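You operate a simulated robot arm through the tools that you are given. There is no shell and no other tool. Be economical: measure what you need, move in short steps, check, and stop when the job is done.

Carry out the task below with a simulated robot arm. There is one attempt and no reset: what you move stays moved.

JOB
Plug the work light in through the cable reel and switch it on.
Fine: cable brake to FREE first, and it ends there; orange plug in the mains box, red plug in the cable reel, both in before the mains switch goes on; light switch on after the red plug.

Only the result counts: the job must be done as asked and must still hold three seconds after the hand-in. Knocking over, shifting, dropping, spilling or breaking anything else fails it.

ROBOT AND FRAMES
A 7-joint arm with a two-finger parallel gripper on a trunk, on a base that drives. Base frame: it is fixed to the floor where the robot stands at the start and does not move with it; the origin is under the middle of the robot, x ahead of it, y to its left, z up. Readings come in mm, degrees, newtons and seconds.
With the tool pointing down near the work surface it reaches from about 200 to 720 mm from the robot's upright axis, wherever it stands. Its first joint turns from -166.0 to 166.0 degrees. Places, roughly: cable brake knob [500, 100, 1000]; light switch [600, -100, 1000]; mains switch [500, 1100, 1000]; work light [700, -100, 1100]. Payload 1.57 kg.
Tool frame: the origin (TCP) lies between the finger pads and is the grasp point; the fingertips stand 30 mm ahead of it; z points along the fingers, y is the line along which they close. The gripper opens to 110 mm. The fingers are 24 mm wide and 12 mm thick; the gripper's body (48 by 112 mm) begins 78 mm behind the TCP.
Orientation is told as [roll, pitch, yaw] about the base's x, y, z axes, in that order, counted from this pose: with the fingers straight down and closing along the base's y, the tool's x points along the base's -x, its y along +y and its z along -z.

CONTROLS
- The arm moves only by the tool move_arm. Its argument "plan" is a list of rows, each a list of 6 numbers: the shift along the base's x, y, z in cm, then the turn, a rotation vector about the base's x, y, z in degrees. In form: [[dx, dy, dz, ax, ay, az], ...]. A call has 1 to 12 rows; each row is the pose to reach, as a shift and turn from the pose commanded when the call began. "fingers" is the finger opening in cm, from 0 to 11, set as the call begins (left out, the last holds). Rows are played at 5 a second. More than 50 mm and 8.6 degrees between two rows, or a gripper value outside its range, and nothing of the call is played. Where a pose cannot be reached the arm comes as near as it can. A force on the tool above 40 N (or 10 N above the force at the start of the call, whichever is more), or a blocked arm, ends the call early, and 0.2 s more pass. Each finger travels about 45 mm/s and halts on what it meets, pressing with about 28 N; the grip force reading is that of the motor and also rises with nothing between the fingers. The clock runs only during rows and for 0.2 s after the last one: add rows that repeat a pose to give the fingers time. It gives the time, the measured TCP pose, the force on the tool (base axes), the opening and the grip force at its end, in the units of the frame above (readings bear some noise), with the torque about the TCP (base axes, N m) and any sound that the robot's microphone picked up, and new pictures: "views" is both (left out), scene, wrist or none.
- Cameras (640 x 400 px; columns grow to the right, rows downward): "scene" is now at [16.1, 179.6, 1591.1]; the picture's right is [0.30, -0.95, 0.00], its down [-0.71, -0.23, -0.66] and it looks along [0.63, 0.20, -0.75] (base axes); focal length 296 px, centre (320, 200). "wrist" rides on the gripper at [70, 16, -141] in the tool frame; the picture's right is [-0.23, 0.97, 0.00], its down [-0.86, -0.20, -0.48] and it looks along [-0.47, -0.11, 0.88] (tool axes); focal length 222 px, centre (320, 200). There is no depth. A picture from a camera that has moved, and an enlarged one, comes with that camera's place and axes in the base frame and with its lens.
- raise_lower(by): slides the trunk up (or, below 0, down) by that many mm; the arm and the scene camera ride with it, the base frame stays. It gives what a move gives, with no picture.
- drive_base(legs): drives the robot by 1 to 6 legs, each [ahead, turn to the left] in mm and degrees, along the robot's own axes; the way and the turn of a leg run together, so that a leg with both is an arc; at most 1500 mm and 180 degrees a leg. The arm and the cameras ride along, it lands a little off, and it stops where it bumps. It gives what a move gives, and a new picture of the scene camera.
- aim_head(pan, tilt): turns the head with the scene camera to pan (to the left, within 155 degrees either way) and tilt (down, from -29 to 69), counted from straight ahead of the robot. It gives what a move gives, and a new picture of the scene camera.
- close_up(camera, box): a new picture of the part [left, top, right, bottom] of that camera's present view, enlarged. It takes no simulated time.
- hand_in(): hands the job in; it is judged then, once.

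Go step by step. Nothing tells you exact positions but the pictures and the camera data: compare them with the known pose of the tool, close in by small moves and look again before you grip or let go. The budget is 120 turns and 260 pictures, counting those below and the enlarged ones. Unless the task says otherwise, let go and move clear before handing in, and close with one line.

The tools are called after "Request:" by a JSON object that holds its "fn" and its "kwargs". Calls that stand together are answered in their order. move_arm: Moves the arm, as the interface text tells. Its arguments: {"type":"object","properties":{"plan":{"type":"array"},"fingers":{"type":"number"},"views":{"type":"string","enum":["both","scene","wrist","none"]}},"required":["plan"]} The other tools are called the same way: raise_lower (by) slides the trunk up or down; drive_base (legs) drives the base; aim_head (pan, tilt) turns the head that bears the scene camera; close_up (camera, box) takes an enlarged picture of a part of a camera's view; hand_in () hands the job in.

At the start:

```text
clock: 0.0
ee_pos: [345.8, 215.8, 1232.8]
orientation: [0.1, 0.0, -0.1]
ft_force: [0.8, -0.1, -0.1]
ft_torque: [0.01, -0.02, 0.03]
grip_width: 110.2
finger_force: 0.0
trunk travel left (down, up): [-531.0, 59.0]
robot x, y, heading: [3.4, -2.7, 0.2]
head pan, tilt: [17.5, 48.4]
```

scene: 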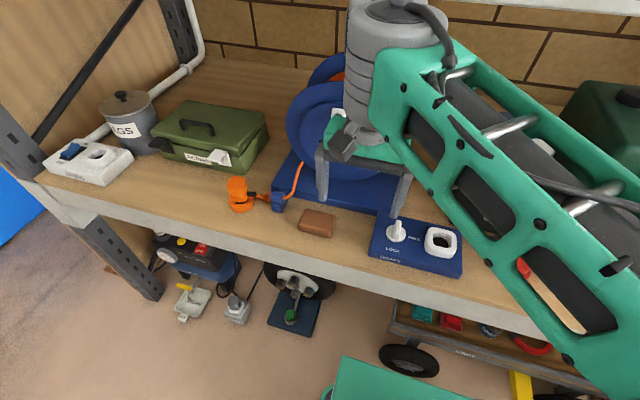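
wrist: 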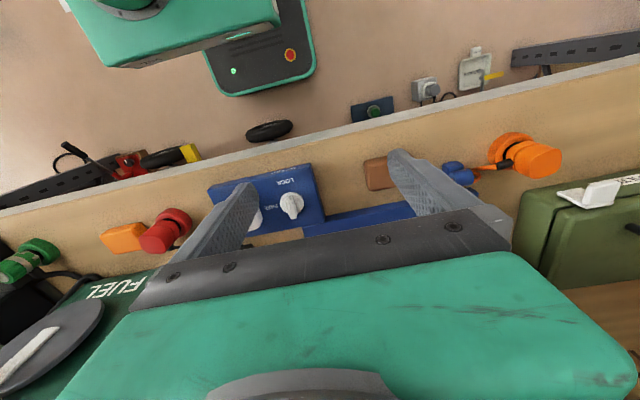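

I see the bench with the mains box at left (blue rocker, socket), the orange plug, and the reel's panel with brake knob and socket; the red plug is to the right, behind the arm. I'll look closer at them first.

Request:
{"fn": "close_up", "kwargs": {"camera": "scene", "box": [340, 190, 500, 290]}}

Request:
{"fn": "close_up", "kwargs": {"camera": "scene", "box": [30, 80, 350, 280]}}

Request:
{"fn": "aim_head", "kwargs": {"pan": -15, "tilt": 45}}

```text
4.00 times, centred on (420, 240) of scene
camera zoom: at [16.1, 179.6, 1591.1], right [0.3, -0.95, 0.0], down [-0.71, -0.23, -0.66], along [0.63, 0.2, -0.75], focal length 1184 px, centre (-80, 40)
```

zoom: 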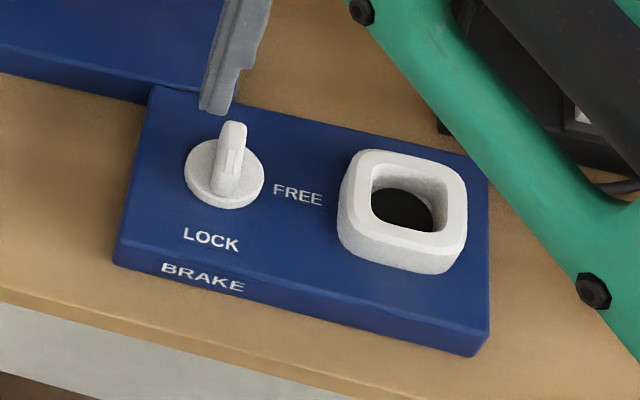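

```text
2.00 times, centred on (190, 180) of scene
camera zoom: at [16.1, 179.6, 1591.1], right [0.3, -0.95, 0.0], down [-0.71, -0.23, -0.66], along [0.63, 0.2, -0.75], focal length 592 px, centre (580, 240)
```

zoom: 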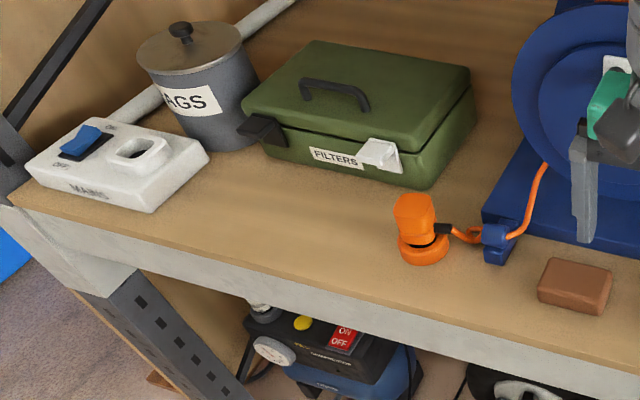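

```text
clock: 1.0
ee_pos: [346.3, 215.4, 1233.3]
orientation: [-0.1, 0.1, 0.0]
ft_force: [0.3, 0.2, -0.3]
ft_torque: [0.01, -0.01, -0.02]
grip_width: 110.1
finger_force: 0.1
trunk travel left (down, up): [-531.0, 59.0]
robot x, y, heading: [2.3, -2.6, -0.2]
head pan, tilt: [-15.0, 45.0]
camera scene: at [19.8, 135.0, 1595.8], right [-0.26, -0.97, 0.0], down [-0.68, 0.18, -0.71], along [0.68, -0.18, -0.71], focal length 296 px, centre (320, 200)
```

scene: 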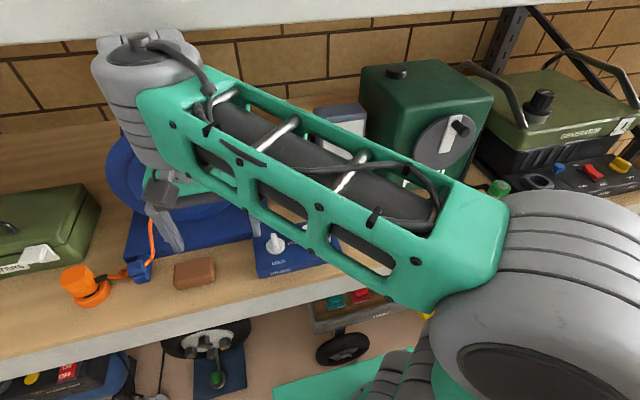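

The brake knob seems to be near [508, 117, 945] with its rib on LOCK; FREE lies toward -y, so it turns +90° about z. I'll move above it and look through the wrist camera.

Request:
{"fn": "move_arm", "kwargs": {"plan": [[3, -2, 0, 0, 0, 0], [6, -4, -2, 0, 0, 0], [9, -6, -4, 0, 0, 0], [12, -8, -7, 0, 0, 0], [15, -9.8, -10, 0, 0, 0], [16.2, -9.8, -13, 0, 0, 0], [16.2, -9.8, -13, 0, 0, 0]]}}

```text
clock: 1.9
ee_pos: [501.8, 123.0, 1112.8]
orientation: [-1.9, 9.2, -1.1]
ft_force: [5.4, 1.6, 0.4]
ft_torque: [-0.2, 0.53, -0.06]
grip_width: 110.1
finger_force: 0.1
trunk travel left (down, up): [-531.0, 59.0]
robot x, y, heading: [2.2, -3.6, -0.1]
head pan, tilt: [-15.0, 45.0]
stopped in row 4: the arm was blocked; the commanded pose is now the measured one
camera scene: at [27.0, 132.4, 1595.6], right [-0.26, -0.96, 0.0], down [-0.69, 0.19, -0.7], along [0.68, -0.19, -0.71], focal length 296 px, centre (320, 200)
camera wrist: at [455.6, 144.9, 1262.1], right [0.24, 0.97, -0.07], down [0.92, -0.2, 0.34], along [0.32, -0.14, -0.94], focal length 222 px, centre (320, 200)
```

scene: 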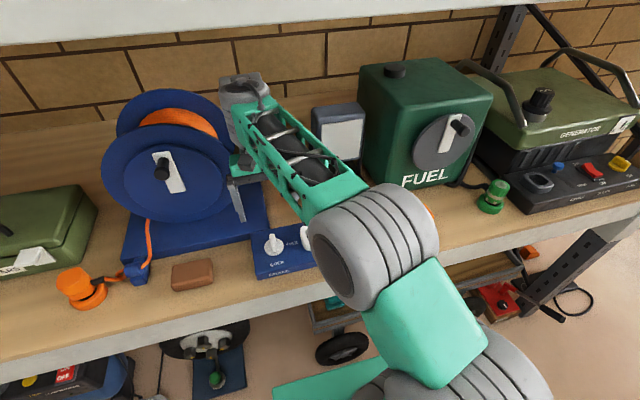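
wrist: 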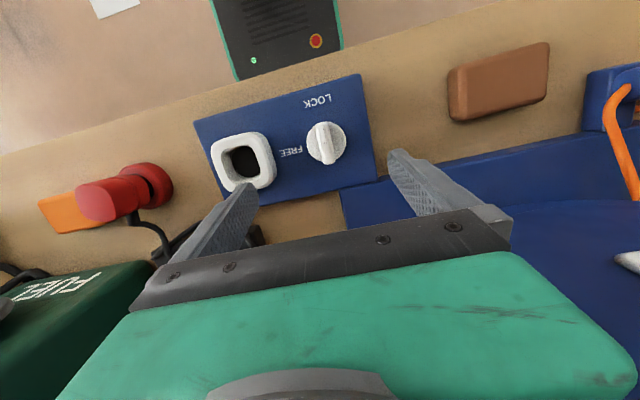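

The arm stopped early, tilted and bumping lightly; the knob now works out at about [478, 126, 990]. I'll straighten up slightly higher and look again.

Request:
{"fn": "move_arm", "kwargs": {"plan": [[-1, 0, 1, 0.9, -4.5, 0.5], [-2.3, 0.3, 2, 1.9, -9.2, 1.1], [-2.3, 0.3, 2, 1.9, -9.2, 1.1], [-2.3, 0.3, 2, 1.9, -9.2, 1.1]]}}

```text
clock: 2.9
ee_pos: [430.5, 134.1, 1161.8]
orientation: [0.0, -2.5, 0.5]
ft_force: [-3.5, -0.5, 0.4]
ft_torque: [0.0, -0.32, -0.03]
grip_width: 109.8
finger_force: 0.0
trunk travel left (down, up): [-531.0, 59.0]
robot x, y, heading: [-1.3, -0.0, -0.2]
head pan, tilt: [-15.0, 45.0]
camera scene: at [9.7, 134.1, 1595.8], right [-0.26, -0.97, 0.0], down [-0.68, 0.19, -0.71], along [0.69, -0.18, -0.7], focal length 296 px, centre (320, 200)
camera wrist: at [355.0, 150.6, 1298.4], right [0.22, 0.98, 0.01], down [0.84, -0.19, 0.51], along [0.5, -0.1, -0.86], focal length 222 px, centre (320, 200)
```

scene: 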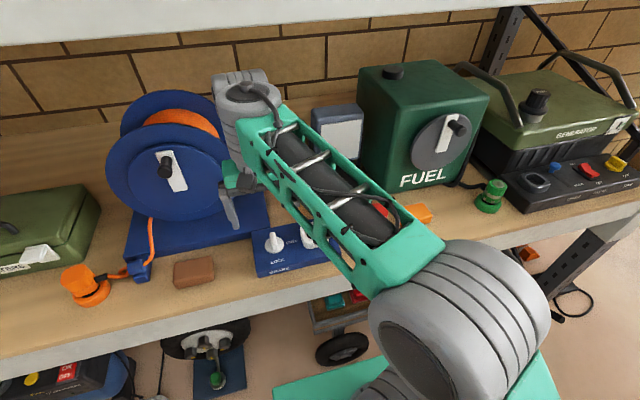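
wrist: 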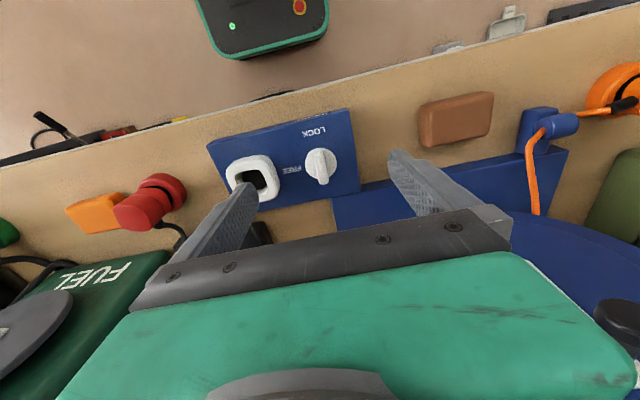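

The reading seems to be mid-sway, so I'll hold still for a moment and read again.

Request:
{"fn": "move_arm", "kwargs": {"plan": [[0, 0, 0, 0, 0, 0], [0, 0, 0, 0, 0, 0], [0, 0, 0, 0, 0, 0], [0, 0, 0, 0, 0, 0], [0, 0, 0, 0, 0, 0]]}}

```text
clock: 4.0
ee_pos: [438.1, 134.1, 1155.5]
orientation: [-0.1, -2.0, 0.4]
ft_force: [-0.2, 0.0, 1.2]
ft_torque: [0.02, -0.02, -0.02]
grip_width: 110.0
finger_force: 0.0
trunk travel left (down, up): [-531.0, 59.0]
robot x, y, heading: [2.6, 3.1, -0.1]
head pan, tilt: [-15.0, 45.0]
camera scene: at [19.1, 134.9, 1595.8], right [-0.26, -0.97, 0.0], down [-0.68, 0.18, -0.71], along [0.68, -0.18, -0.71], focal length 296 px, centre (320, 200)
camera wrist: at [363.2, 151.4, 1295.1], right [0.22, 0.98, 0.01], down [0.84, -0.19, 0.51], along [0.5, -0.11, -0.86], focal length 222 px, centre (320, 200)
```

scene: 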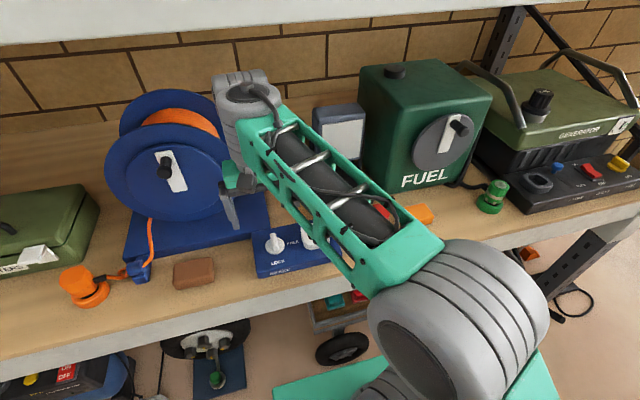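
wrist: 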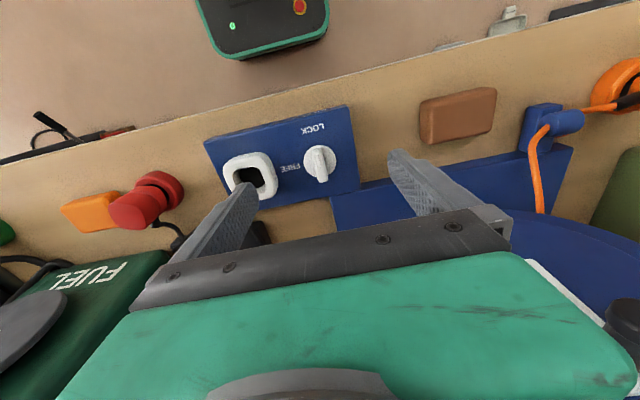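

The arm settles where commanded, so it just needs slow moves. The knob triangulates to about [482, 124, 975], and I'm approaching above it gently.

Request:
{"fn": "move_arm", "kwargs": {"plan": [[1, -0.3, -0.5, 0, 0.5, 0], [2, -0.5, -1.5, 0, 1, -0.2], [3, -0.8, -2.5, 0, 1.5, -0.4], [4.2, -1, -3.5, 0, 2, -0.4], [4.2, -1, -4.5, 0, 2, -0.4], [4.2, -1, -4.5, 0, 2, -0.4], [4.2, -1, -4.5, 0, 2, -0.4], [4.2, -1, -4.5, 0, 2, -0.4]]}}

```text
clock: 5.8
ee_pos: [478.8, 122.3, 1111.9]
orientation: [0.0, 0.0, 0.0]
ft_force: [0.8, 0.6, -0.7]
ft_torque: [0.01, 0.03, -0.05]
grip_width: 110.1
finger_force: 0.1
trunk travel left (down, up): [-531.0, 59.0]
robot x, y, heading: [0.1, -2.0, -0.2]
head pan, tilt: [-15.0, 45.0]
camera scene: at [19.0, 134.9, 1595.8], right [-0.26, -0.97, 0.0], down [-0.68, 0.18, -0.71], along [0.68, -0.18, -0.71], focal length 296 px, centre (320, 200)
camera wrist: at [410.3, 140.1, 1252.6], right [0.23, 0.97, 0.0], down [0.86, -0.2, 0.48], along [0.47, -0.11, -0.88], focal length 222 px, centre (320, 200)
```

scene: 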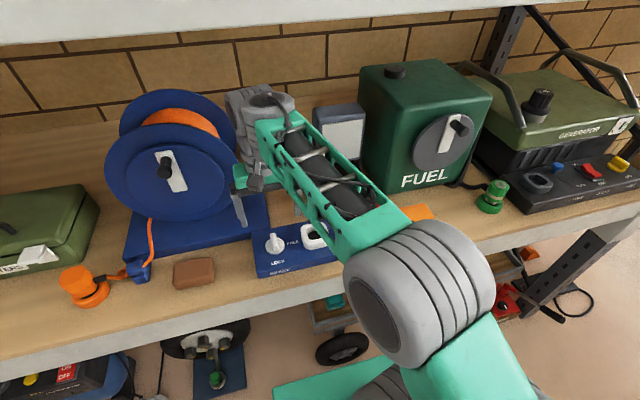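
wrist: 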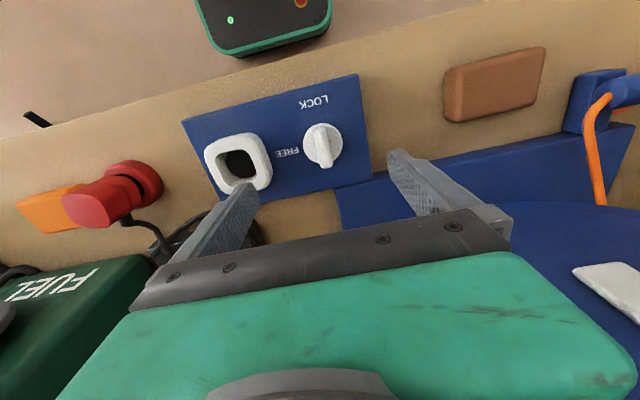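

Now above the knob; I'll zoom in on it.

Request:
{"fn": "close_up", "kwargs": {"camera": "wrist", "box": [180, 70, 380, 195]}}

Request:
{"fn": "close_up", "kwargs": {"camera": "scene", "box": [220, 200, 380, 300]}}

```text
3.20 times, centred on (280, 132) of wrist
camera zoom: at [410.3, 140.1, 1252.6], right [0.23, 0.97, 0.0], down [0.86, -0.2, 0.48], along [0.47, -0.11, -0.88], focal length 711 px, centre (448, 416)
```

zoom: 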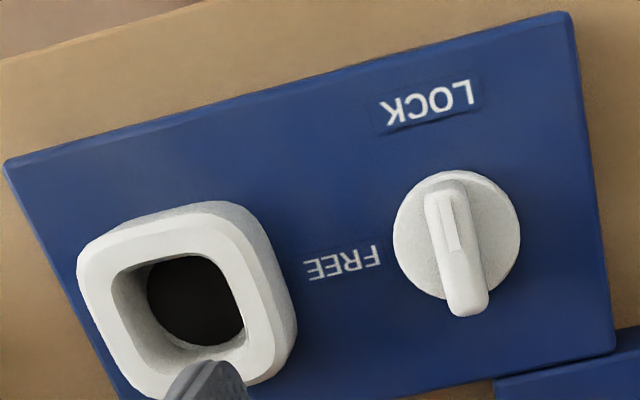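

```text
4.00 times, centred on (300, 250) of scene
camera zoom: at [19.0, 134.9, 1595.8], right [-0.26, -0.97, 0.0], down [-0.68, 0.18, -0.71], along [0.68, -0.18, -0.71], focal length 1184 px, centre (400, 0)
```

zoom: 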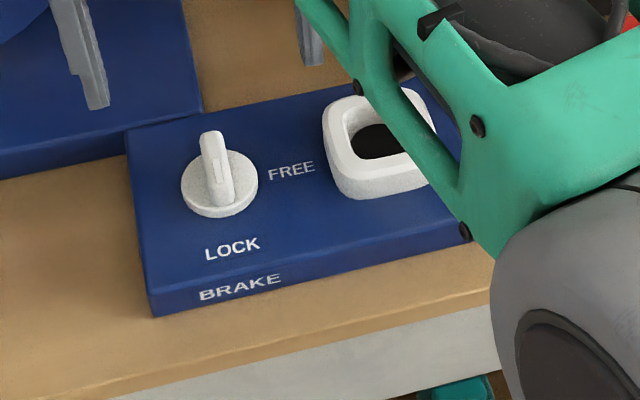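

The panel is axis-aligned and the knob disc is centred at about [479, 127.5, 983], with the rib standing up along x. I'll narrow the fingers and descend to straddle the rib, tips just above the disc.

Request:
{"fn": "move_arm", "kwargs": {"plan": [[0, 0.4, 0, 0, 0, 0], [0, 0.4, -1.5, 0, 0, 0], [0, 0.4, -3, 0, 0, 0], [0, 0.4, -4.5, 0, 0, 0], [0, 0.4, -6, 0, 0, 0], [0, 0.4, -7, 0, 0, 0], [0, 0.4, -7.5, 0, 0, 0], [0, 0.4, -7.5, 0, 0, 0], [0, 0.4, -7.5, 0, 0, 0]], "fingers": 5}}

```text
clock: 7.8
ee_pos: [480.0, 127.6, 1037.0]
orientation: [0.0, -0.1, 0.1]
ft_force: [0.1, -0.2, 0.2]
ft_torque: [-0.02, -0.01, 0.01]
grip_width: 50.0
finger_force: 0.0
trunk travel left (down, up): [-531.0, 59.0]
robot x, y, heading: [-0.8, 0.6, -0.2]
head pan, tilt: [-15.0, 45.0]
camera scene: at [19.0, 134.9, 1595.8], right [-0.26, -0.97, 0.0], down [-0.68, 0.18, -0.71], along [0.68, -0.18, -0.71], focal length 296 px, centre (320, 200)
camera wrist: at [410.8, 144.3, 1177.3], right [0.23, 0.97, 0.0], down [0.86, -0.2, 0.48], along [0.47, -0.11, -0.88], focal length 222 px, centre (320, 200)
```

scene: 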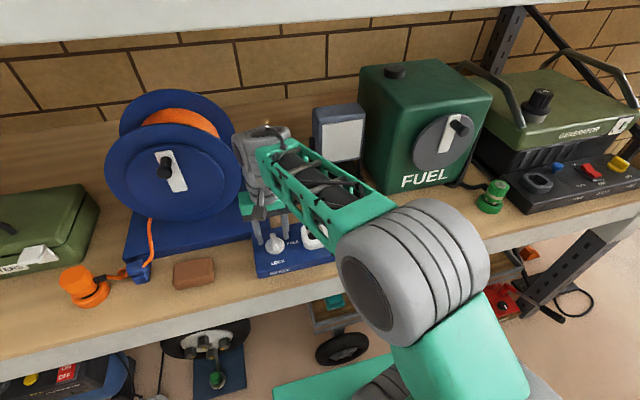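
wrist: 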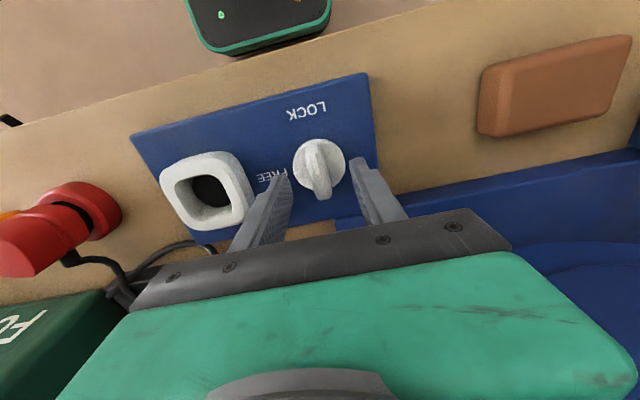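

Request:
{"fn": "close_up", "kwargs": {"camera": "wrist", "box": [240, 110, 400, 210]}}

Request:
{"fn": "close_up", "kwargs": {"camera": "scene", "box": [220, 190, 340, 265]}}

```text
4.00 times, centred on (320, 160) of wrist
camera zoom: at [410.8, 144.3, 1177.3], right [0.23, 0.97, 0.0], down [0.86, -0.2, 0.48], along [0.47, -0.11, -0.88], focal length 888 px, centre (320, 360)
```

zoom: 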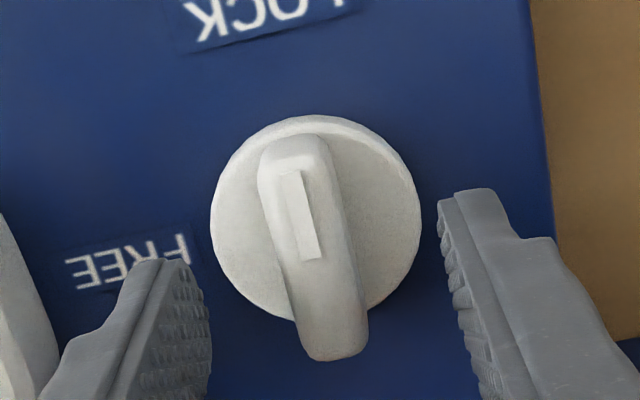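

```text
5.33 times, centred on (280, 228) of scene
camera zoom: at [19.0, 134.9, 1595.8], right [-0.26, -0.97, 0.0], down [-0.68, 0.18, -0.71], along [0.68, -0.18, -0.71], focal length 1578 px, centre (533, 53)
```

zoom: 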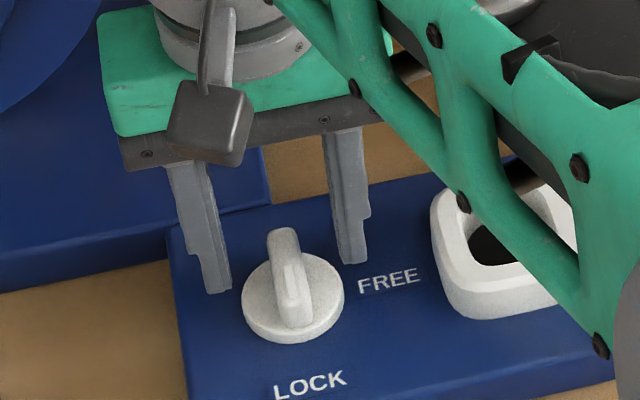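

Both views agree the fingers are centred on the rib. Descending the last 20 mm and closing.

Request:
{"fn": "move_arm", "kwargs": {"plan": [[0, 0, -0.7, 0, 0, 0], [0, 0, -1.4, 0, 0, 0], [0, 0, -2, 0, 0, 0], [0, 0, -2, 0, 0, 0], [0, 0, -2, 0, 0, 0]], "views": "wrist"}}

Request:
{"fn": "move_arm", "kwargs": {"plan": [[0, 0, 0, 0, 0, 0], [0, 0, 0, 0, 0, 0], [0, 0, 0, 0, 0, 0], [0, 0, 0, 0, 0, 0], [0, 0, 0, 0, 0, 0]], "fingers": 0.5}}

```text
clock: 9.1
ee_pos: [480.0, 126.9, 1017.3]
orientation: [0.0, 0.0, 0.0]
ft_force: [0.1, 0.6, 0.6]
ft_torque: [0.02, 0.02, 0.03]
grip_width: 50.0
finger_force: 0.1
trunk travel left (down, up): [-531.0, 59.0]
robot x, y, heading: [-0.9, -2.2, -0.1]
head pan, tilt: [-15.0, 45.0]
camera wrist: at [410.4, 144.3, 1158.2], right [0.23, 0.97, 0.0], down [0.86, -0.2, 0.48], along [0.47, -0.11, -0.88], focal length 222 px, centre (320, 200)
```

wrist: 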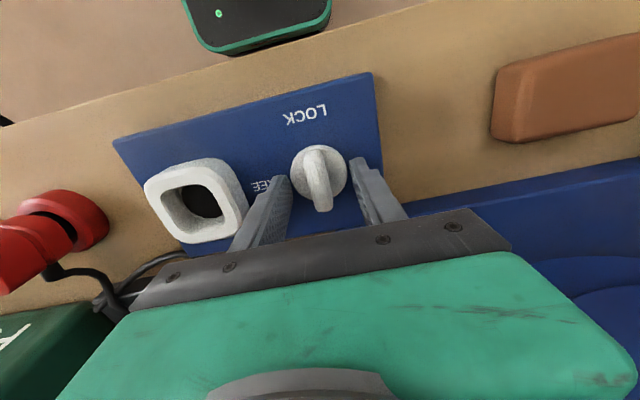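

```text
clock: 10.2
ee_pos: [480.1, 126.8, 1017.8]
orientation: [0.0, 0.0, 0.0]
ft_force: [-0.6, -3.9, -1.0]
ft_torque: [-0.17, -0.02, 0.03]
grip_width: 44.6
finger_force: 45.0
trunk travel left (down, up): [-531.0, 59.0]
robot x, y, heading: [-4.2, -1.5, 0.0]
head pan, tilt: [-15.0, 45.0]
camera scene: at [19.1, 134.3, 1595.9], right [-0.26, -0.97, 0.0], down [-0.68, 0.19, -0.71], along [0.68, -0.18, -0.71], focal length 296 px, centre (320, 200)
camera wrist: at [410.5, 143.7, 1158.2], right [0.23, 0.97, 0.0], down [0.86, -0.2, 0.48], along [0.47, -0.11, -0.88], focal length 222 px, centre (320, 200)
```

scene: 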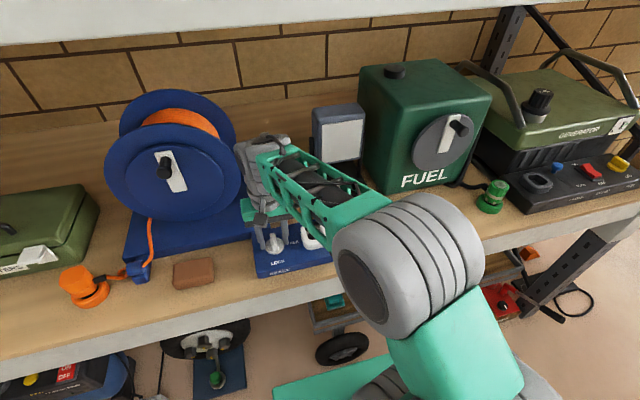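
wrist: 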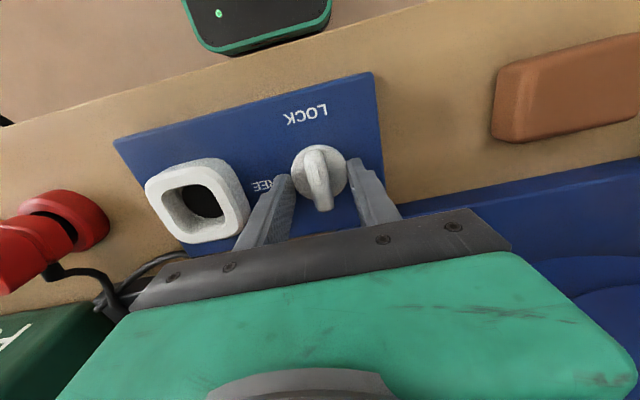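

The tips met the disc (44.6 mm) rather than the rib. I'll open, rise 8 mm and close on the rib.

Request:
{"fn": "move_arm", "kwargs": {"plan": [[0, 0, 0, 0, 0, 0], [0, 0, 0, 0, 0, 0], [0, 0, 0.4, 0, 0, 0], [0, 0, 0.9, 0, 0, 0], [0, 0, 0.9, 0, 0, 0]], "fingers": 5, "views": "none"}}

Request:
{"fn": "move_arm", "kwargs": {"plan": [[0, 0, 0, 0, 0, 0], [0, 0, 0, 0, 0, 0], [0, 0, 0, 0, 0, 0], [0, 0, 0, 0, 0, 0], [0, 0, 0, 0, 0, 0], [0, 0, 0, 0, 0, 0]], "fingers": 0.5, "views": "wrist"}}

```text
clock: 11.4
ee_pos: [480.1, 126.5, 1027.2]
orientation: [0.0, 0.1, 0.0]
ft_force: [-0.3, 0.0, -0.2]
ft_torque: [-0.01, -0.01, 0.01]
grip_width: 50.3
finger_force: 0.0
trunk travel left (down, up): [-531.0, 59.0]
robot x, y, heading: [-1.7, -1.2, -0.2]
head pan, tilt: [-15.0, 45.0]
```

```text
clock: 12.8
ee_pos: [479.0, 127.5, 1027.6]
orientation: [0.0, 0.0, 0.1]
ft_force: [0.7, 1.3, 0.3]
ft_torque: [0.09, -0.18, 0.19]
grip_width: 14.8
finger_force: 30.5
trunk travel left (down, up): [-531.0, 59.0]
robot x, y, heading: [-3.2, 4.0, -0.1]
head pan, tilt: [-15.0, 45.0]
camera wrist: at [410.4, 143.7, 1167.7], right [0.23, 0.97, 0.0], down [0.86, -0.2, 0.48], along [0.47, -0.11, -0.88], focal length 222 px, centre (320, 200)
```

wrist: 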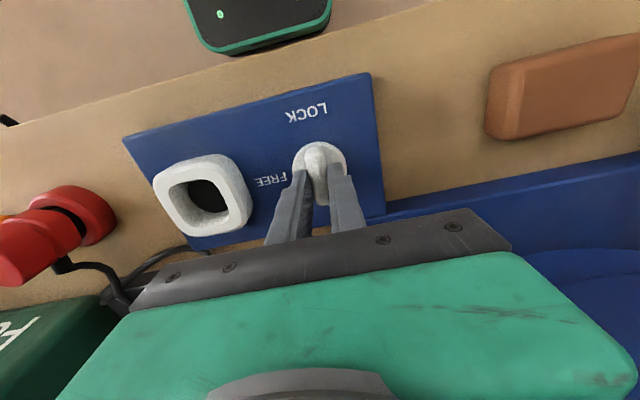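

The rib is held (14.8 mm). Turning +90° about z toward FREE.

Request:
{"fn": "move_arm", "kwargs": {"plan": [[0, 0, 0, 0, 0, 7.5], [0, 0, 0, 0, 0, 15], [0, 0, 0, 0, 0, 22.5], [0, 0, 0, 0, 0, 30], [0, 0, 0, 0, 0, 37.5], [0, 0, 0, 0, 0, 45], [0, 0, 0, 0, 0, 52.5], [0, 0, 0, 0, 0, 60], [0, 0, 0, 0, 0, 67.5], [0, 0, 0, 0, 0, 75], [0, 0, 0, 0, 0, 82.5], [0, 0, 0, 0, 0, 90]]}}

```text
clock: 15.4
ee_pos: [476.9, 129.5, 1027.3]
orientation: [0.1, -0.1, 90.2]
ft_force: [-8.5, 5.3, 2.0]
ft_torque: [0.88, 0.3, 0.01]
grip_width: 15.2
finger_force: 31.5
trunk travel left (down, up): [-531.0, 59.0]
robot x, y, heading: [-3.0, 1.5, 0.1]
head pan, tilt: [-15.0, 45.0]
camera scene: at [17.7, 135.6, 1595.8], right [-0.26, -0.97, 0.0], down [-0.68, 0.18, -0.71], along [0.68, -0.18, -0.71], focal length 296 px, centre (320, 200)
camera wrist: at [462.6, 59.1, 1167.8], right [-0.97, 0.22, 0.0], down [0.2, 0.86, 0.48], along [0.11, 0.47, -0.88], focal length 222 px, centre (320, 200)
```

scene: 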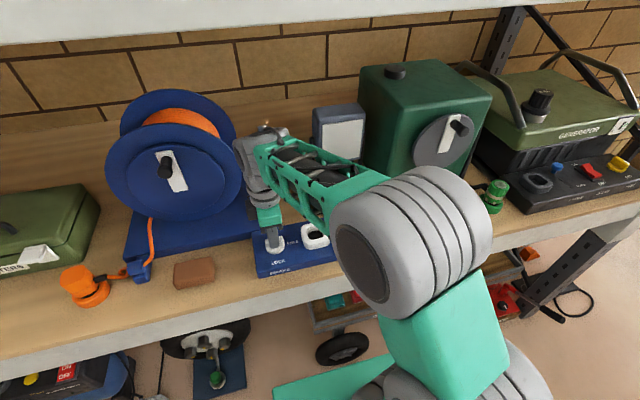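
wrist: 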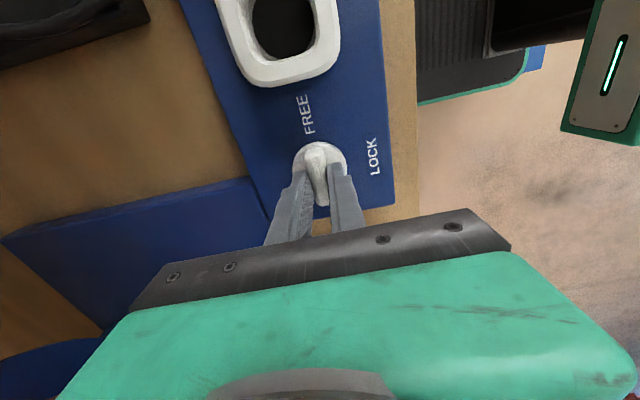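

The knob followed to FREE. I'll open, rise and check it.

Request:
{"fn": "move_arm", "kwargs": {"plan": [[0, 0, 0, 0, 0, 0], [0, 0, 0, 0, 0, 0], [0, 0, 1.5, 0, 0, 0], [0, 0, 3.5, 0, 0, 0], [0, 0, 5.5, 0, 0, 0], [0, 0, 8, 0, 0, 0], [0, 0, 10.5, 0, 0, 0], [0, 0, 13, 0, 0, 0], [0, 0, 15, 0, 0, 0], [0, 0, 15, 0, 0, 0]], "fingers": 5}}

```text
clock: 17.6
ee_pos: [479.4, 125.7, 1172.3]
orientation: [0.0, 0.0, 89.9]
ft_force: [0.3, -0.2, 0.4]
ft_torque: [-0.04, -0.01, -0.02]
grip_width: 50.1
finger_force: 0.0
trunk travel left (down, up): [-531.0, 59.0]
robot x, y, heading: [-3.6, 1.7, -0.1]
head pan, tilt: [-15.0, 45.0]
camera scene: at [19.0, 134.9, 1595.8], right [-0.26, -0.97, 0.0], down [-0.68, 0.18, -0.71], along [0.68, -0.18, -0.71], focal length 296 px, centre (320, 200)
camera wrist: at [462.5, 55.9, 1313.2], right [-0.97, 0.23, 0.0], down [0.2, 0.86, 0.48], along [0.11, 0.47, -0.88], focal length 222 px, centre (320, 200)
```

scene: 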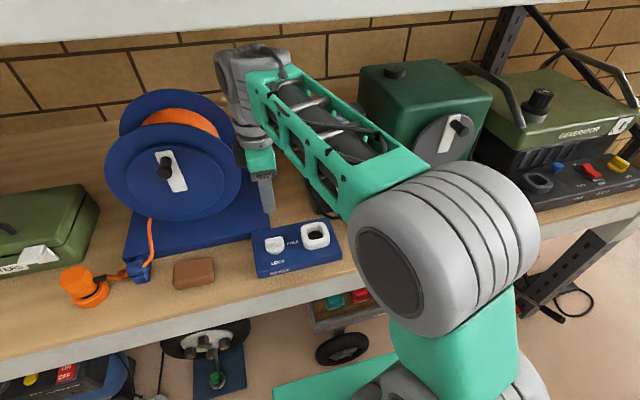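
wrist: 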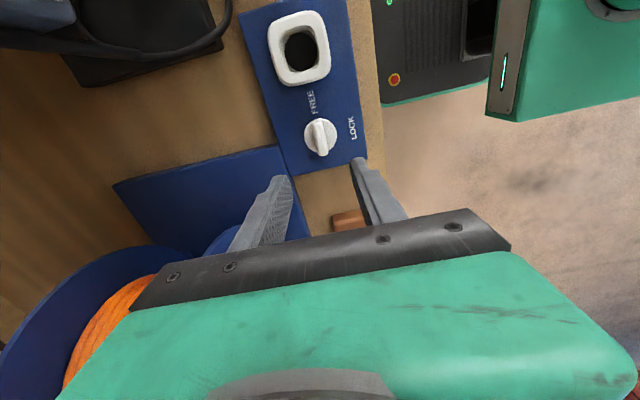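

Brake reads FREE. Now I'll turn the tool back and move right to look at the red plug and the light.

Request:
{"fn": "move_arm", "kwargs": {"plan": [[-0.5, -1, 0.3, 0, 0, -7.5], [-1, -2, 0.6, 0, 0, -15], [-1.5, -3, 0.9, 0, 0, -22.5], [-2, -4, 1.2, 0, 0, -30], [-2.5, -5, 1.5, 0, 0, -37.5], [-3, -6, 1.8, 0, 0, -45], [-3.5, -7, 2.1, 0, 0, -52.5], [-4, -8, 2.4, 0, 0, -60], [-4.5, -9, 2.7, 0, 0, -67.5], [-5, -10, 3, 0, 0, -75], [-5.5, -11, 3, 0, 0, -82.5], [-6, -12, 3, 0, 0, -90]]}}

```text
clock: 20.2
ee_pos: [421.6, 6.8, 1206.6]
orientation: [0.0, -0.1, -0.2]
ft_force: [-0.1, 0.8, -1.3]
ft_torque: [-0.02, -0.03, -0.02]
grip_width: 50.3
finger_force: 0.0
trunk travel left (down, up): [-531.0, 59.0]
robot x, y, heading: [-1.9, -2.4, -0.2]
head pan, tilt: [-15.0, 45.0]
camera scene: at [18.9, 134.8, 1595.8], right [-0.26, -0.97, 0.0], down [-0.68, 0.18, -0.71], along [0.68, -0.18, -0.71], focal length 296 px, centre (320, 200)
camera wrist: at [352.2, 23.2, 1347.4], right [0.23, 0.97, 0.0], down [0.85, -0.2, 0.48], along [0.47, -0.11, -0.88], focal length 222 px, centre (320, 200)
```

scene: 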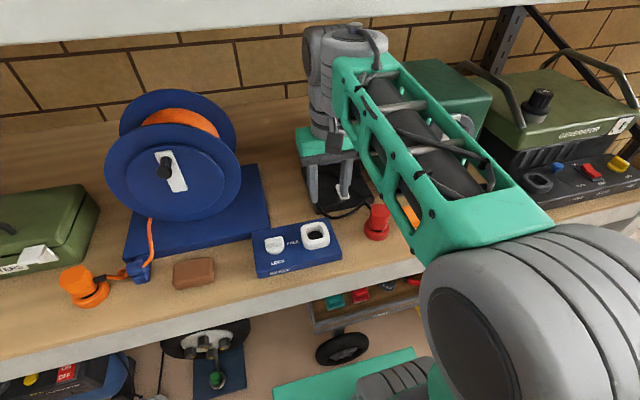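
wrist: 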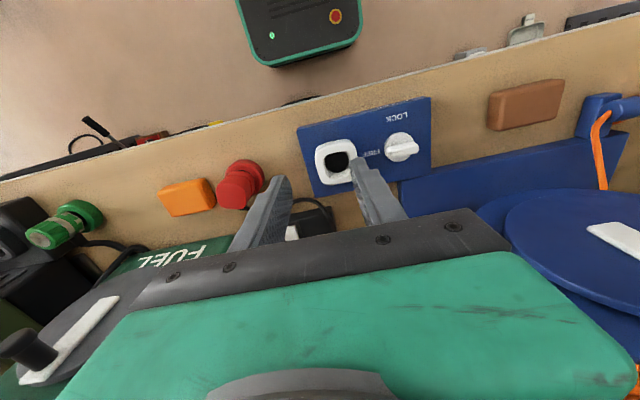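

Request:
{"fn": "close_up", "kwargs": {"camera": "wrist", "box": [150, 100, 390, 250]}}

Request:
{"fn": "close_up", "kwargs": {"camera": "scene", "box": [250, 160, 410, 260]}}

Request:
{"fn": "close_up", "kwargs": {"camera": "scene", "box": [40, 200, 200, 300]}}

```text
2.67 times, centred on (270, 175) of wrist
camera zoom: at [352.2, 23.2, 1347.4], right [0.23, 0.97, 0.0], down [0.85, -0.2, 0.48], along [0.47, -0.11, -0.88], focal length 592 px, centre (453, 267)
```

zoom: 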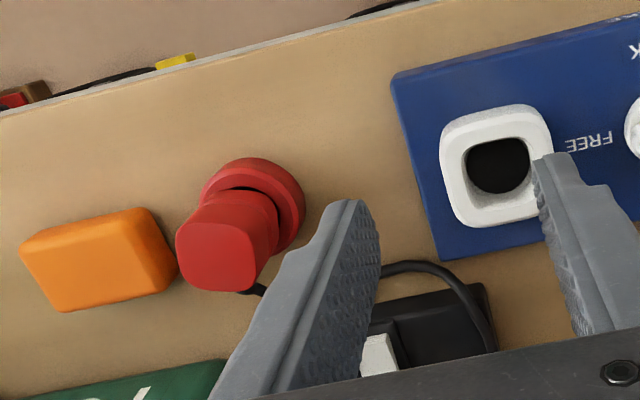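

```text
4.00 times, centred on (330, 210) of scene
camera zoom: at [18.9, 134.8, 1595.8], right [-0.26, -0.97, 0.0], down [-0.68, 0.18, -0.71], along [0.68, -0.18, -0.71], focal length 1184 px, centre (280, 160)
```

zoom: 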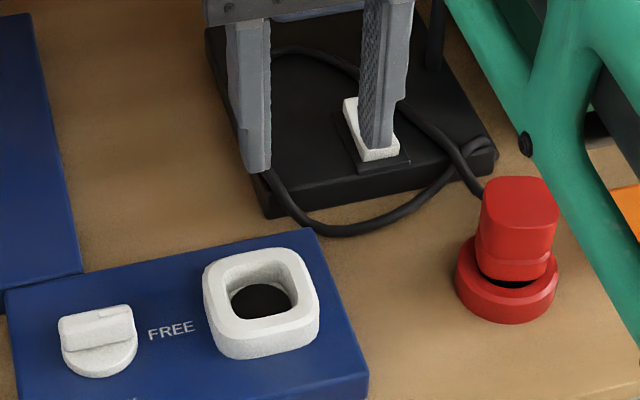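

```text
4.00 times, centred on (120, 250) of scene
camera zoom: at [18.9, 134.8, 1595.8], right [-0.26, -0.97, 0.0], down [-0.68, 0.18, -0.71], along [0.68, -0.18, -0.71], focal length 1184 px, centre (1120, 0)
```

zoom: 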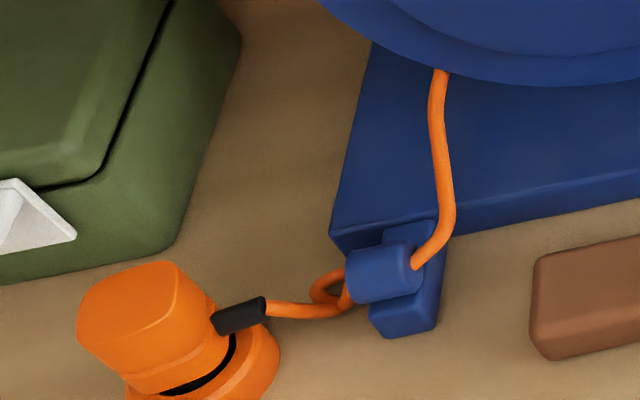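

The red plug is a square head standing in a parking ring: head top centre about [484, -154, 1025], yawed about -15°. I'll move over it with matching yaw and look.

Request:
{"fn": "move_arm", "kwargs": {"plan": [[0.6, -1.8, 0, 0, 0, -1.7], [1.2, -3.6, 0, 0, 0, -3.4], [1.8, -5.4, -1, 0, 0, -5], [2.4, -7.2, -2, 0, 0, -6.7], [3, -9, -3, 0, 0, -8.4], [3.6, -10.8, -4, 0, 0, -10], [4.2, -12.6, -5.5, 0, 0, -11.7], [5.2, -14.4, -7, 0, 0, -13.4], [6.2, -16.1, -8.5, 0, 0, -15], [6.2, -16.1, -9.5, 0, 0, -15], [6.2, -16.1, -9.5, 0, 0, -15], [6.2, -16.1, -9.5, 0, 0, -15]], "fingers": 7.5}}

Request:
{"fn": "close_up", "kwargs": {"camera": "wrist", "box": [220, 80, 420, 205]}}

```text
clock: 22.9
ee_pos: [482.9, -155.1, 1113.6]
orientation: [0.0, 0.0, -14.9]
ft_force: [-0.2, -0.3, 0.2]
ft_torque: [0.03, -0.02, -0.01]
grip_width: 74.9
finger_force: 0.0
trunk travel left (down, up): [-531.0, 59.0]
robot x, y, heading: [-1.0, -1.6, -0.0]
head pan, tilt: [-15.0, 45.0]
camera scene: at [19.1, 134.8, 1595.8], right [-0.26, -0.97, 0.0], down [-0.68, 0.18, -0.71], along [0.68, -0.18, -0.71], focal length 296 px, centre (320, 200)
camera wrist: at [420.3, -120.6, 1253.7], right [0.47, 0.88, 0.0], down [0.77, -0.41, 0.48], along [0.42, -0.23, -0.88], focal length 222 px, centre (320, 200)
```

scene: 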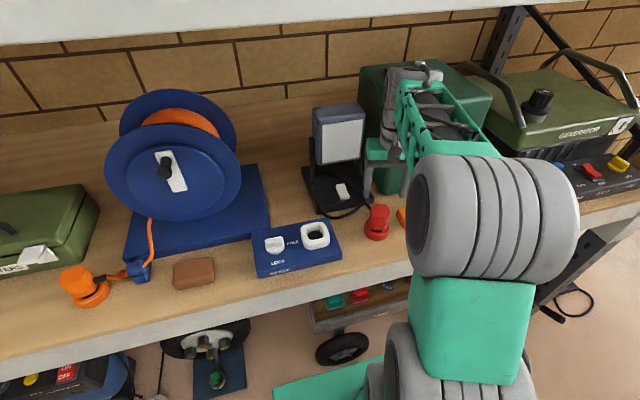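
wrist: 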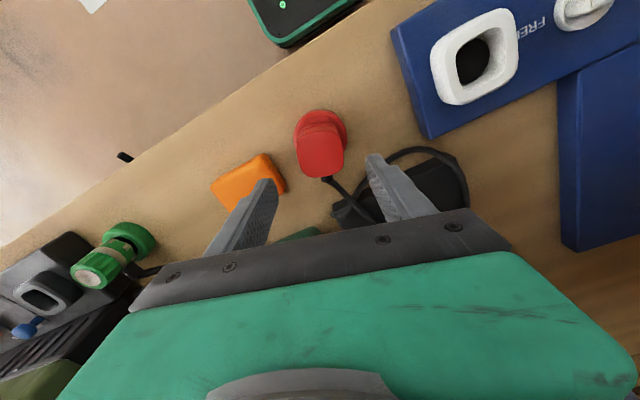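

```text
3.20 times, centred on (320, 142) of wrist
camera zoom: at [420.3, -120.6, 1253.7], right [0.47, 0.88, 0.0], down [0.77, -0.41, 0.48], along [0.42, -0.23, -0.88], focal length 711 px, centre (320, 384)
```

zoom: 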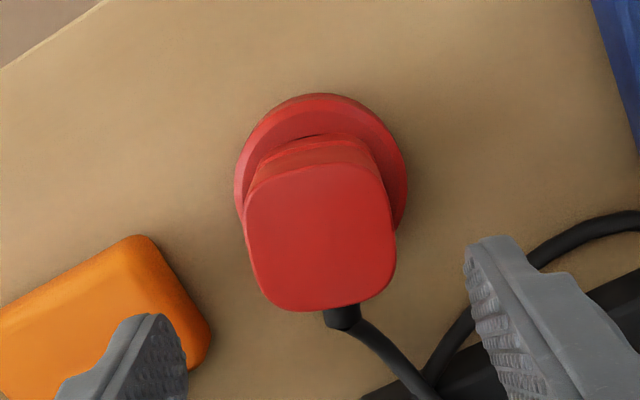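

The head is centred at about [485, -155.5] with yaw near -20.5°. I'll trim the yaw and descend around it, checking before closing.

Request:
{"fn": "move_arm", "kwargs": {"plan": [[0.2, -0.05, 0, 0, 0, -3], [0.2, -0.05, -1, 0, 0, -5.5], [0.2, -0.05, -2.5, 0, 0, -5.5], [0.2, -0.05, -4, 0, 0, -5.5], [0.2, -0.05, -5.5, 0, 0, -5.5], [0.2, -0.05, -7, 0, 0, -5.5], [0.2, -0.05, -8.2, 0, 0, -5.5], [0.2, -0.05, -9.2, 0, 0, -5.5], [0.2, -0.05, -9.5, 0, 0, -5.5], [0.2, -0.05, -9.5, 0, 0, -5.5]]}}

Request:
{"fn": "close_up", "kwargs": {"camera": "wrist", "box": [220, 80, 420, 205]}}

Request:
{"fn": "close_up", "kwargs": {"camera": "scene", "box": [300, 160, 460, 260]}}

```text
clock: 25.1
ee_pos: [484.5, -153.8, 1016.8]
orientation: [0.0, 0.0, -20.5]
ft_force: [0.4, 0.7, 0.1]
ft_torque: [-0.02, -0.01, -0.02]
grip_width: 75.1
finger_force: 0.0
trunk travel left (down, up): [-531.0, 59.0]
robot x, y, heading: [-0.3, 1.6, -0.1]
head pan, tilt: [-15.0, 45.0]
camera scene: at [19.0, 134.9, 1595.8], right [-0.26, -0.97, 0.0], down [-0.68, 0.18, -0.71], along [0.68, -0.18, -0.71], focal length 296 px, centre (320, 200)
camera wrist: at [424.2, -113.4, 1157.0], right [0.55, 0.83, 0.0], down [0.73, -0.49, 0.48], along [0.4, -0.27, -0.88], focal length 222 px, centre (320, 200)
```

scene: 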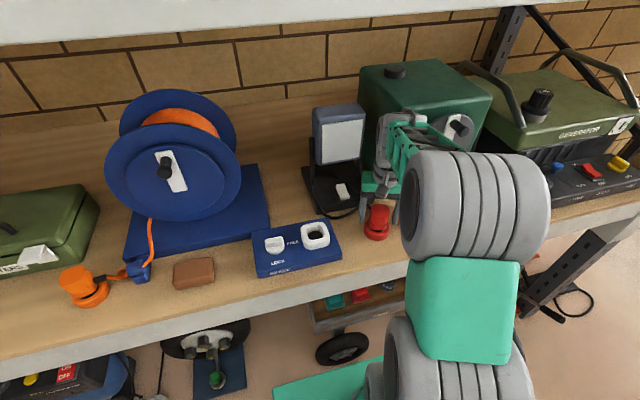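
wrist: 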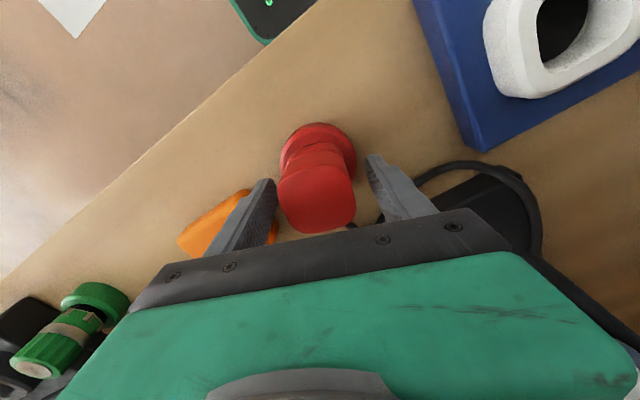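

```text
3.20 times, centred on (320, 142) of wrist
camera zoom: at [424.2, -113.4, 1157.0], right [0.55, 0.83, 0.0], down [0.73, -0.49, 0.48], along [0.4, -0.27, -0.88], focal length 711 px, centre (320, 384)
```

zoom: 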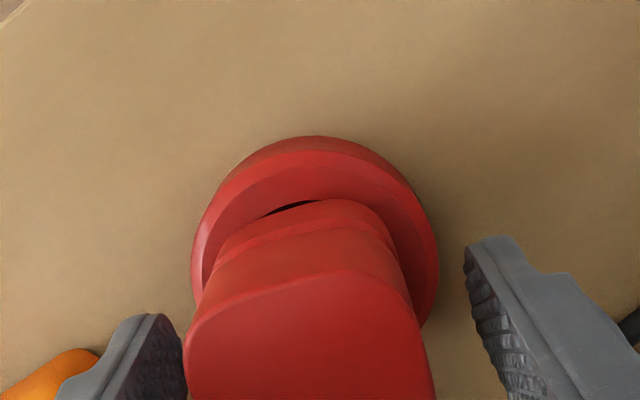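

```text
4.00 times, centred on (380, 210) of scene
camera zoom: at [19.0, 134.9, 1595.8], right [-0.26, -0.97, 0.0], down [-0.68, 0.18, -0.71], along [0.68, -0.18, -0.71], focal length 1184 px, centre (80, 160)
```

zoom: 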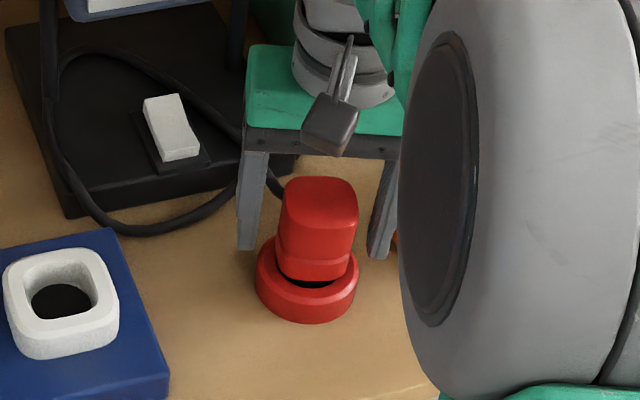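

Head is between the fingers, about 3 mm toward the -y finger. I'll shift and close.

Request:
{"fn": "move_arm", "kwargs": {"plan": [[-0.12, -0.28, 0, 0, 0, 0], [-0.12, -0.28, 0, 0, 0, 0]], "views": "none"}}

Request:
{"fn": "move_arm", "kwargs": {"plan": [[0, 0, 0, 0, 0, 0], [0, 0, 0, 0, 0, 0], [0, 0, 0, 0, 0, 0], [0, 0, 0, 0, 0, 0], [0, 0, 0, 0, 0, 0]], "fingers": 3}}

```text
clock: 25.6
ee_pos: [481.3, -156.2, 1017.1]
orientation: [0.0, 0.0, -20.5]
ft_force: [0.1, -0.5, 0.0]
ft_torque: [0.05, -0.01, -0.03]
grip_width: 74.8
finger_force: 0.0
trunk travel left (down, up): [-531.0, 59.0]
robot x, y, heading: [-1.8, -2.4, -0.3]
head pan, tilt: [-15.0, 45.0]
```

```text
clock: 26.9
ee_pos: [481.9, -156.1, 1017.3]
orientation: [-0.1, -0.1, -20.5]
ft_force: [1.5, 1.8, 2.7]
ft_torque: [0.2, -0.08, -0.01]
grip_width: 45.9
finger_force: 28.1
trunk travel left (down, up): [-531.0, 59.0]
robot x, y, heading: [1.2, 0.4, -0.3]
head pan, tilt: [-15.0, 45.0]
camera scene: at [18.9, 135.2, 1595.8], right [-0.26, -0.97, 0.0], down [-0.68, 0.18, -0.71], along [0.68, -0.18, -0.71], focal length 296 px, centre (320, 200)
camera wrist: at [423.0, -116.0, 1157.3], right [0.55, 0.83, 0.0], down [0.73, -0.48, 0.48], along [0.4, -0.27, -0.88], focal length 222 px, centre (320, 200)
```

scene: 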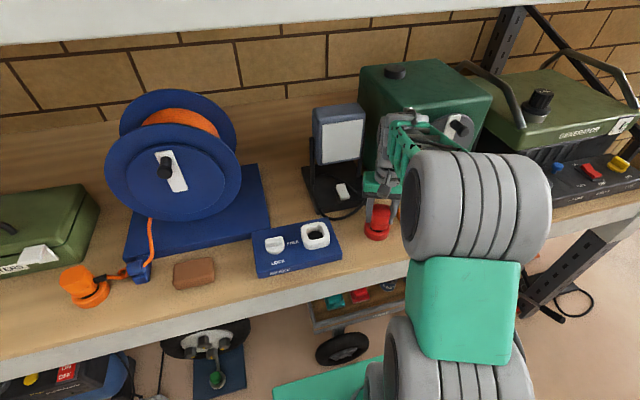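
wrist: 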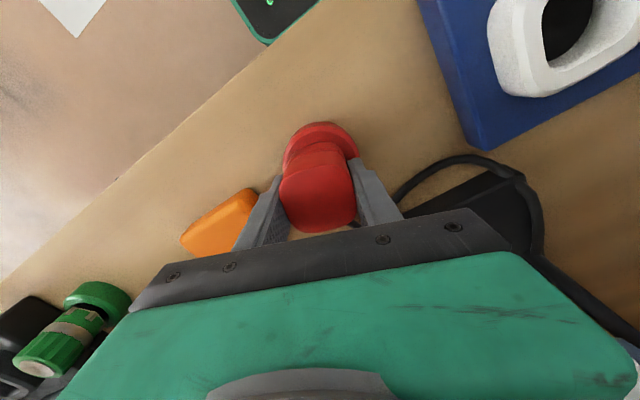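

Gripped at 45.9 mm. Lifting straight up slowly.

Request:
{"fn": "move_arm", "kwargs": {"plan": [[0, 0, 0.7, 0, 0, 0], [0, 0, 1.5, 0, 0, 0], [0, 0, 3, 0, 0, 0], [0, 0, 4.5, 0, 0, 0], [0, 0, 6, 0, 0, 0], [0, 0, 8, 0, 0, 0], [0, 0, 10, 0, 0, 0], [0, 0, 11, 0, 0, 0], [0, 0, 11, 0, 0, 0]]}}

Request:
{"fn": "close_up", "kwargs": {"camera": "scene", "box": [280, 130, 440, 260]}}

```text
clock: 28.9
ee_pos: [482.5, -157.4, 1127.7]
orientation: [0.0, 0.0, -20.4]
ft_force: [-0.7, 0.1, -1.5]
ft_torque: [-0.02, 0.01, -0.02]
grip_width: 45.7
finger_force: 28.1
trunk travel left (down, up): [-531.0, 59.0]
robot x, y, heading: [-2.4, -1.3, -0.4]
head pan, tilt: [-15.0, 45.0]
camera scene: at [19.1, 134.8, 1595.8], right [-0.26, -0.97, 0.0], down [-0.68, 0.18, -0.71], along [0.68, -0.18, -0.71], focal length 296 px, centre (320, 200)
camera wrist: at [422.9, -117.9, 1266.9], right [0.55, 0.83, 0.0], down [0.73, -0.49, 0.48], along [0.4, -0.27, -0.88], focal length 222 px, centre (320, 200)
```

scene: 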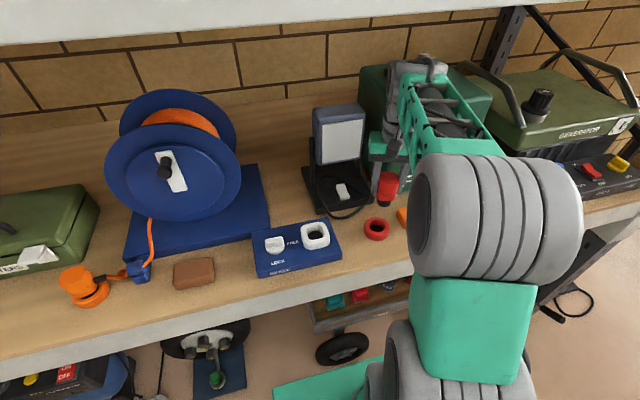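
wrist: 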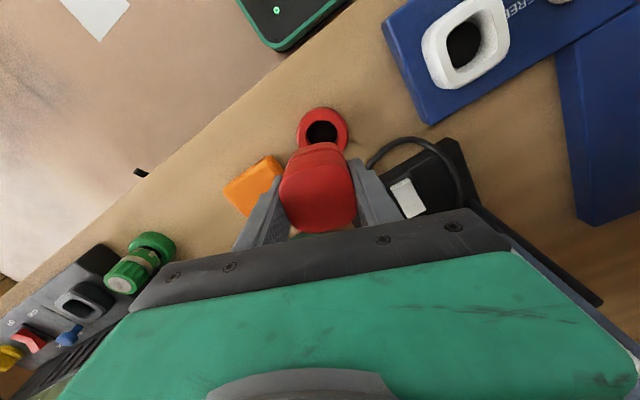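

```text
3.08 times, centred on (360, 195) of scene
camera zoom: at [19.1, 134.8, 1595.8], right [-0.26, -0.97, 0.0], down [-0.68, 0.18, -0.71], along [0.68, -0.18, -0.71], focal length 911 px, centre (197, 215)
```

zoom: 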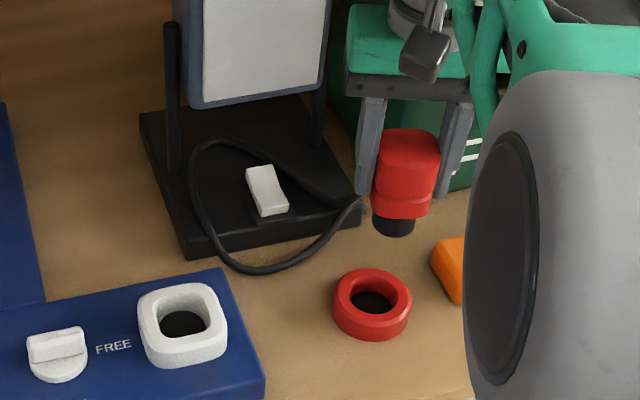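

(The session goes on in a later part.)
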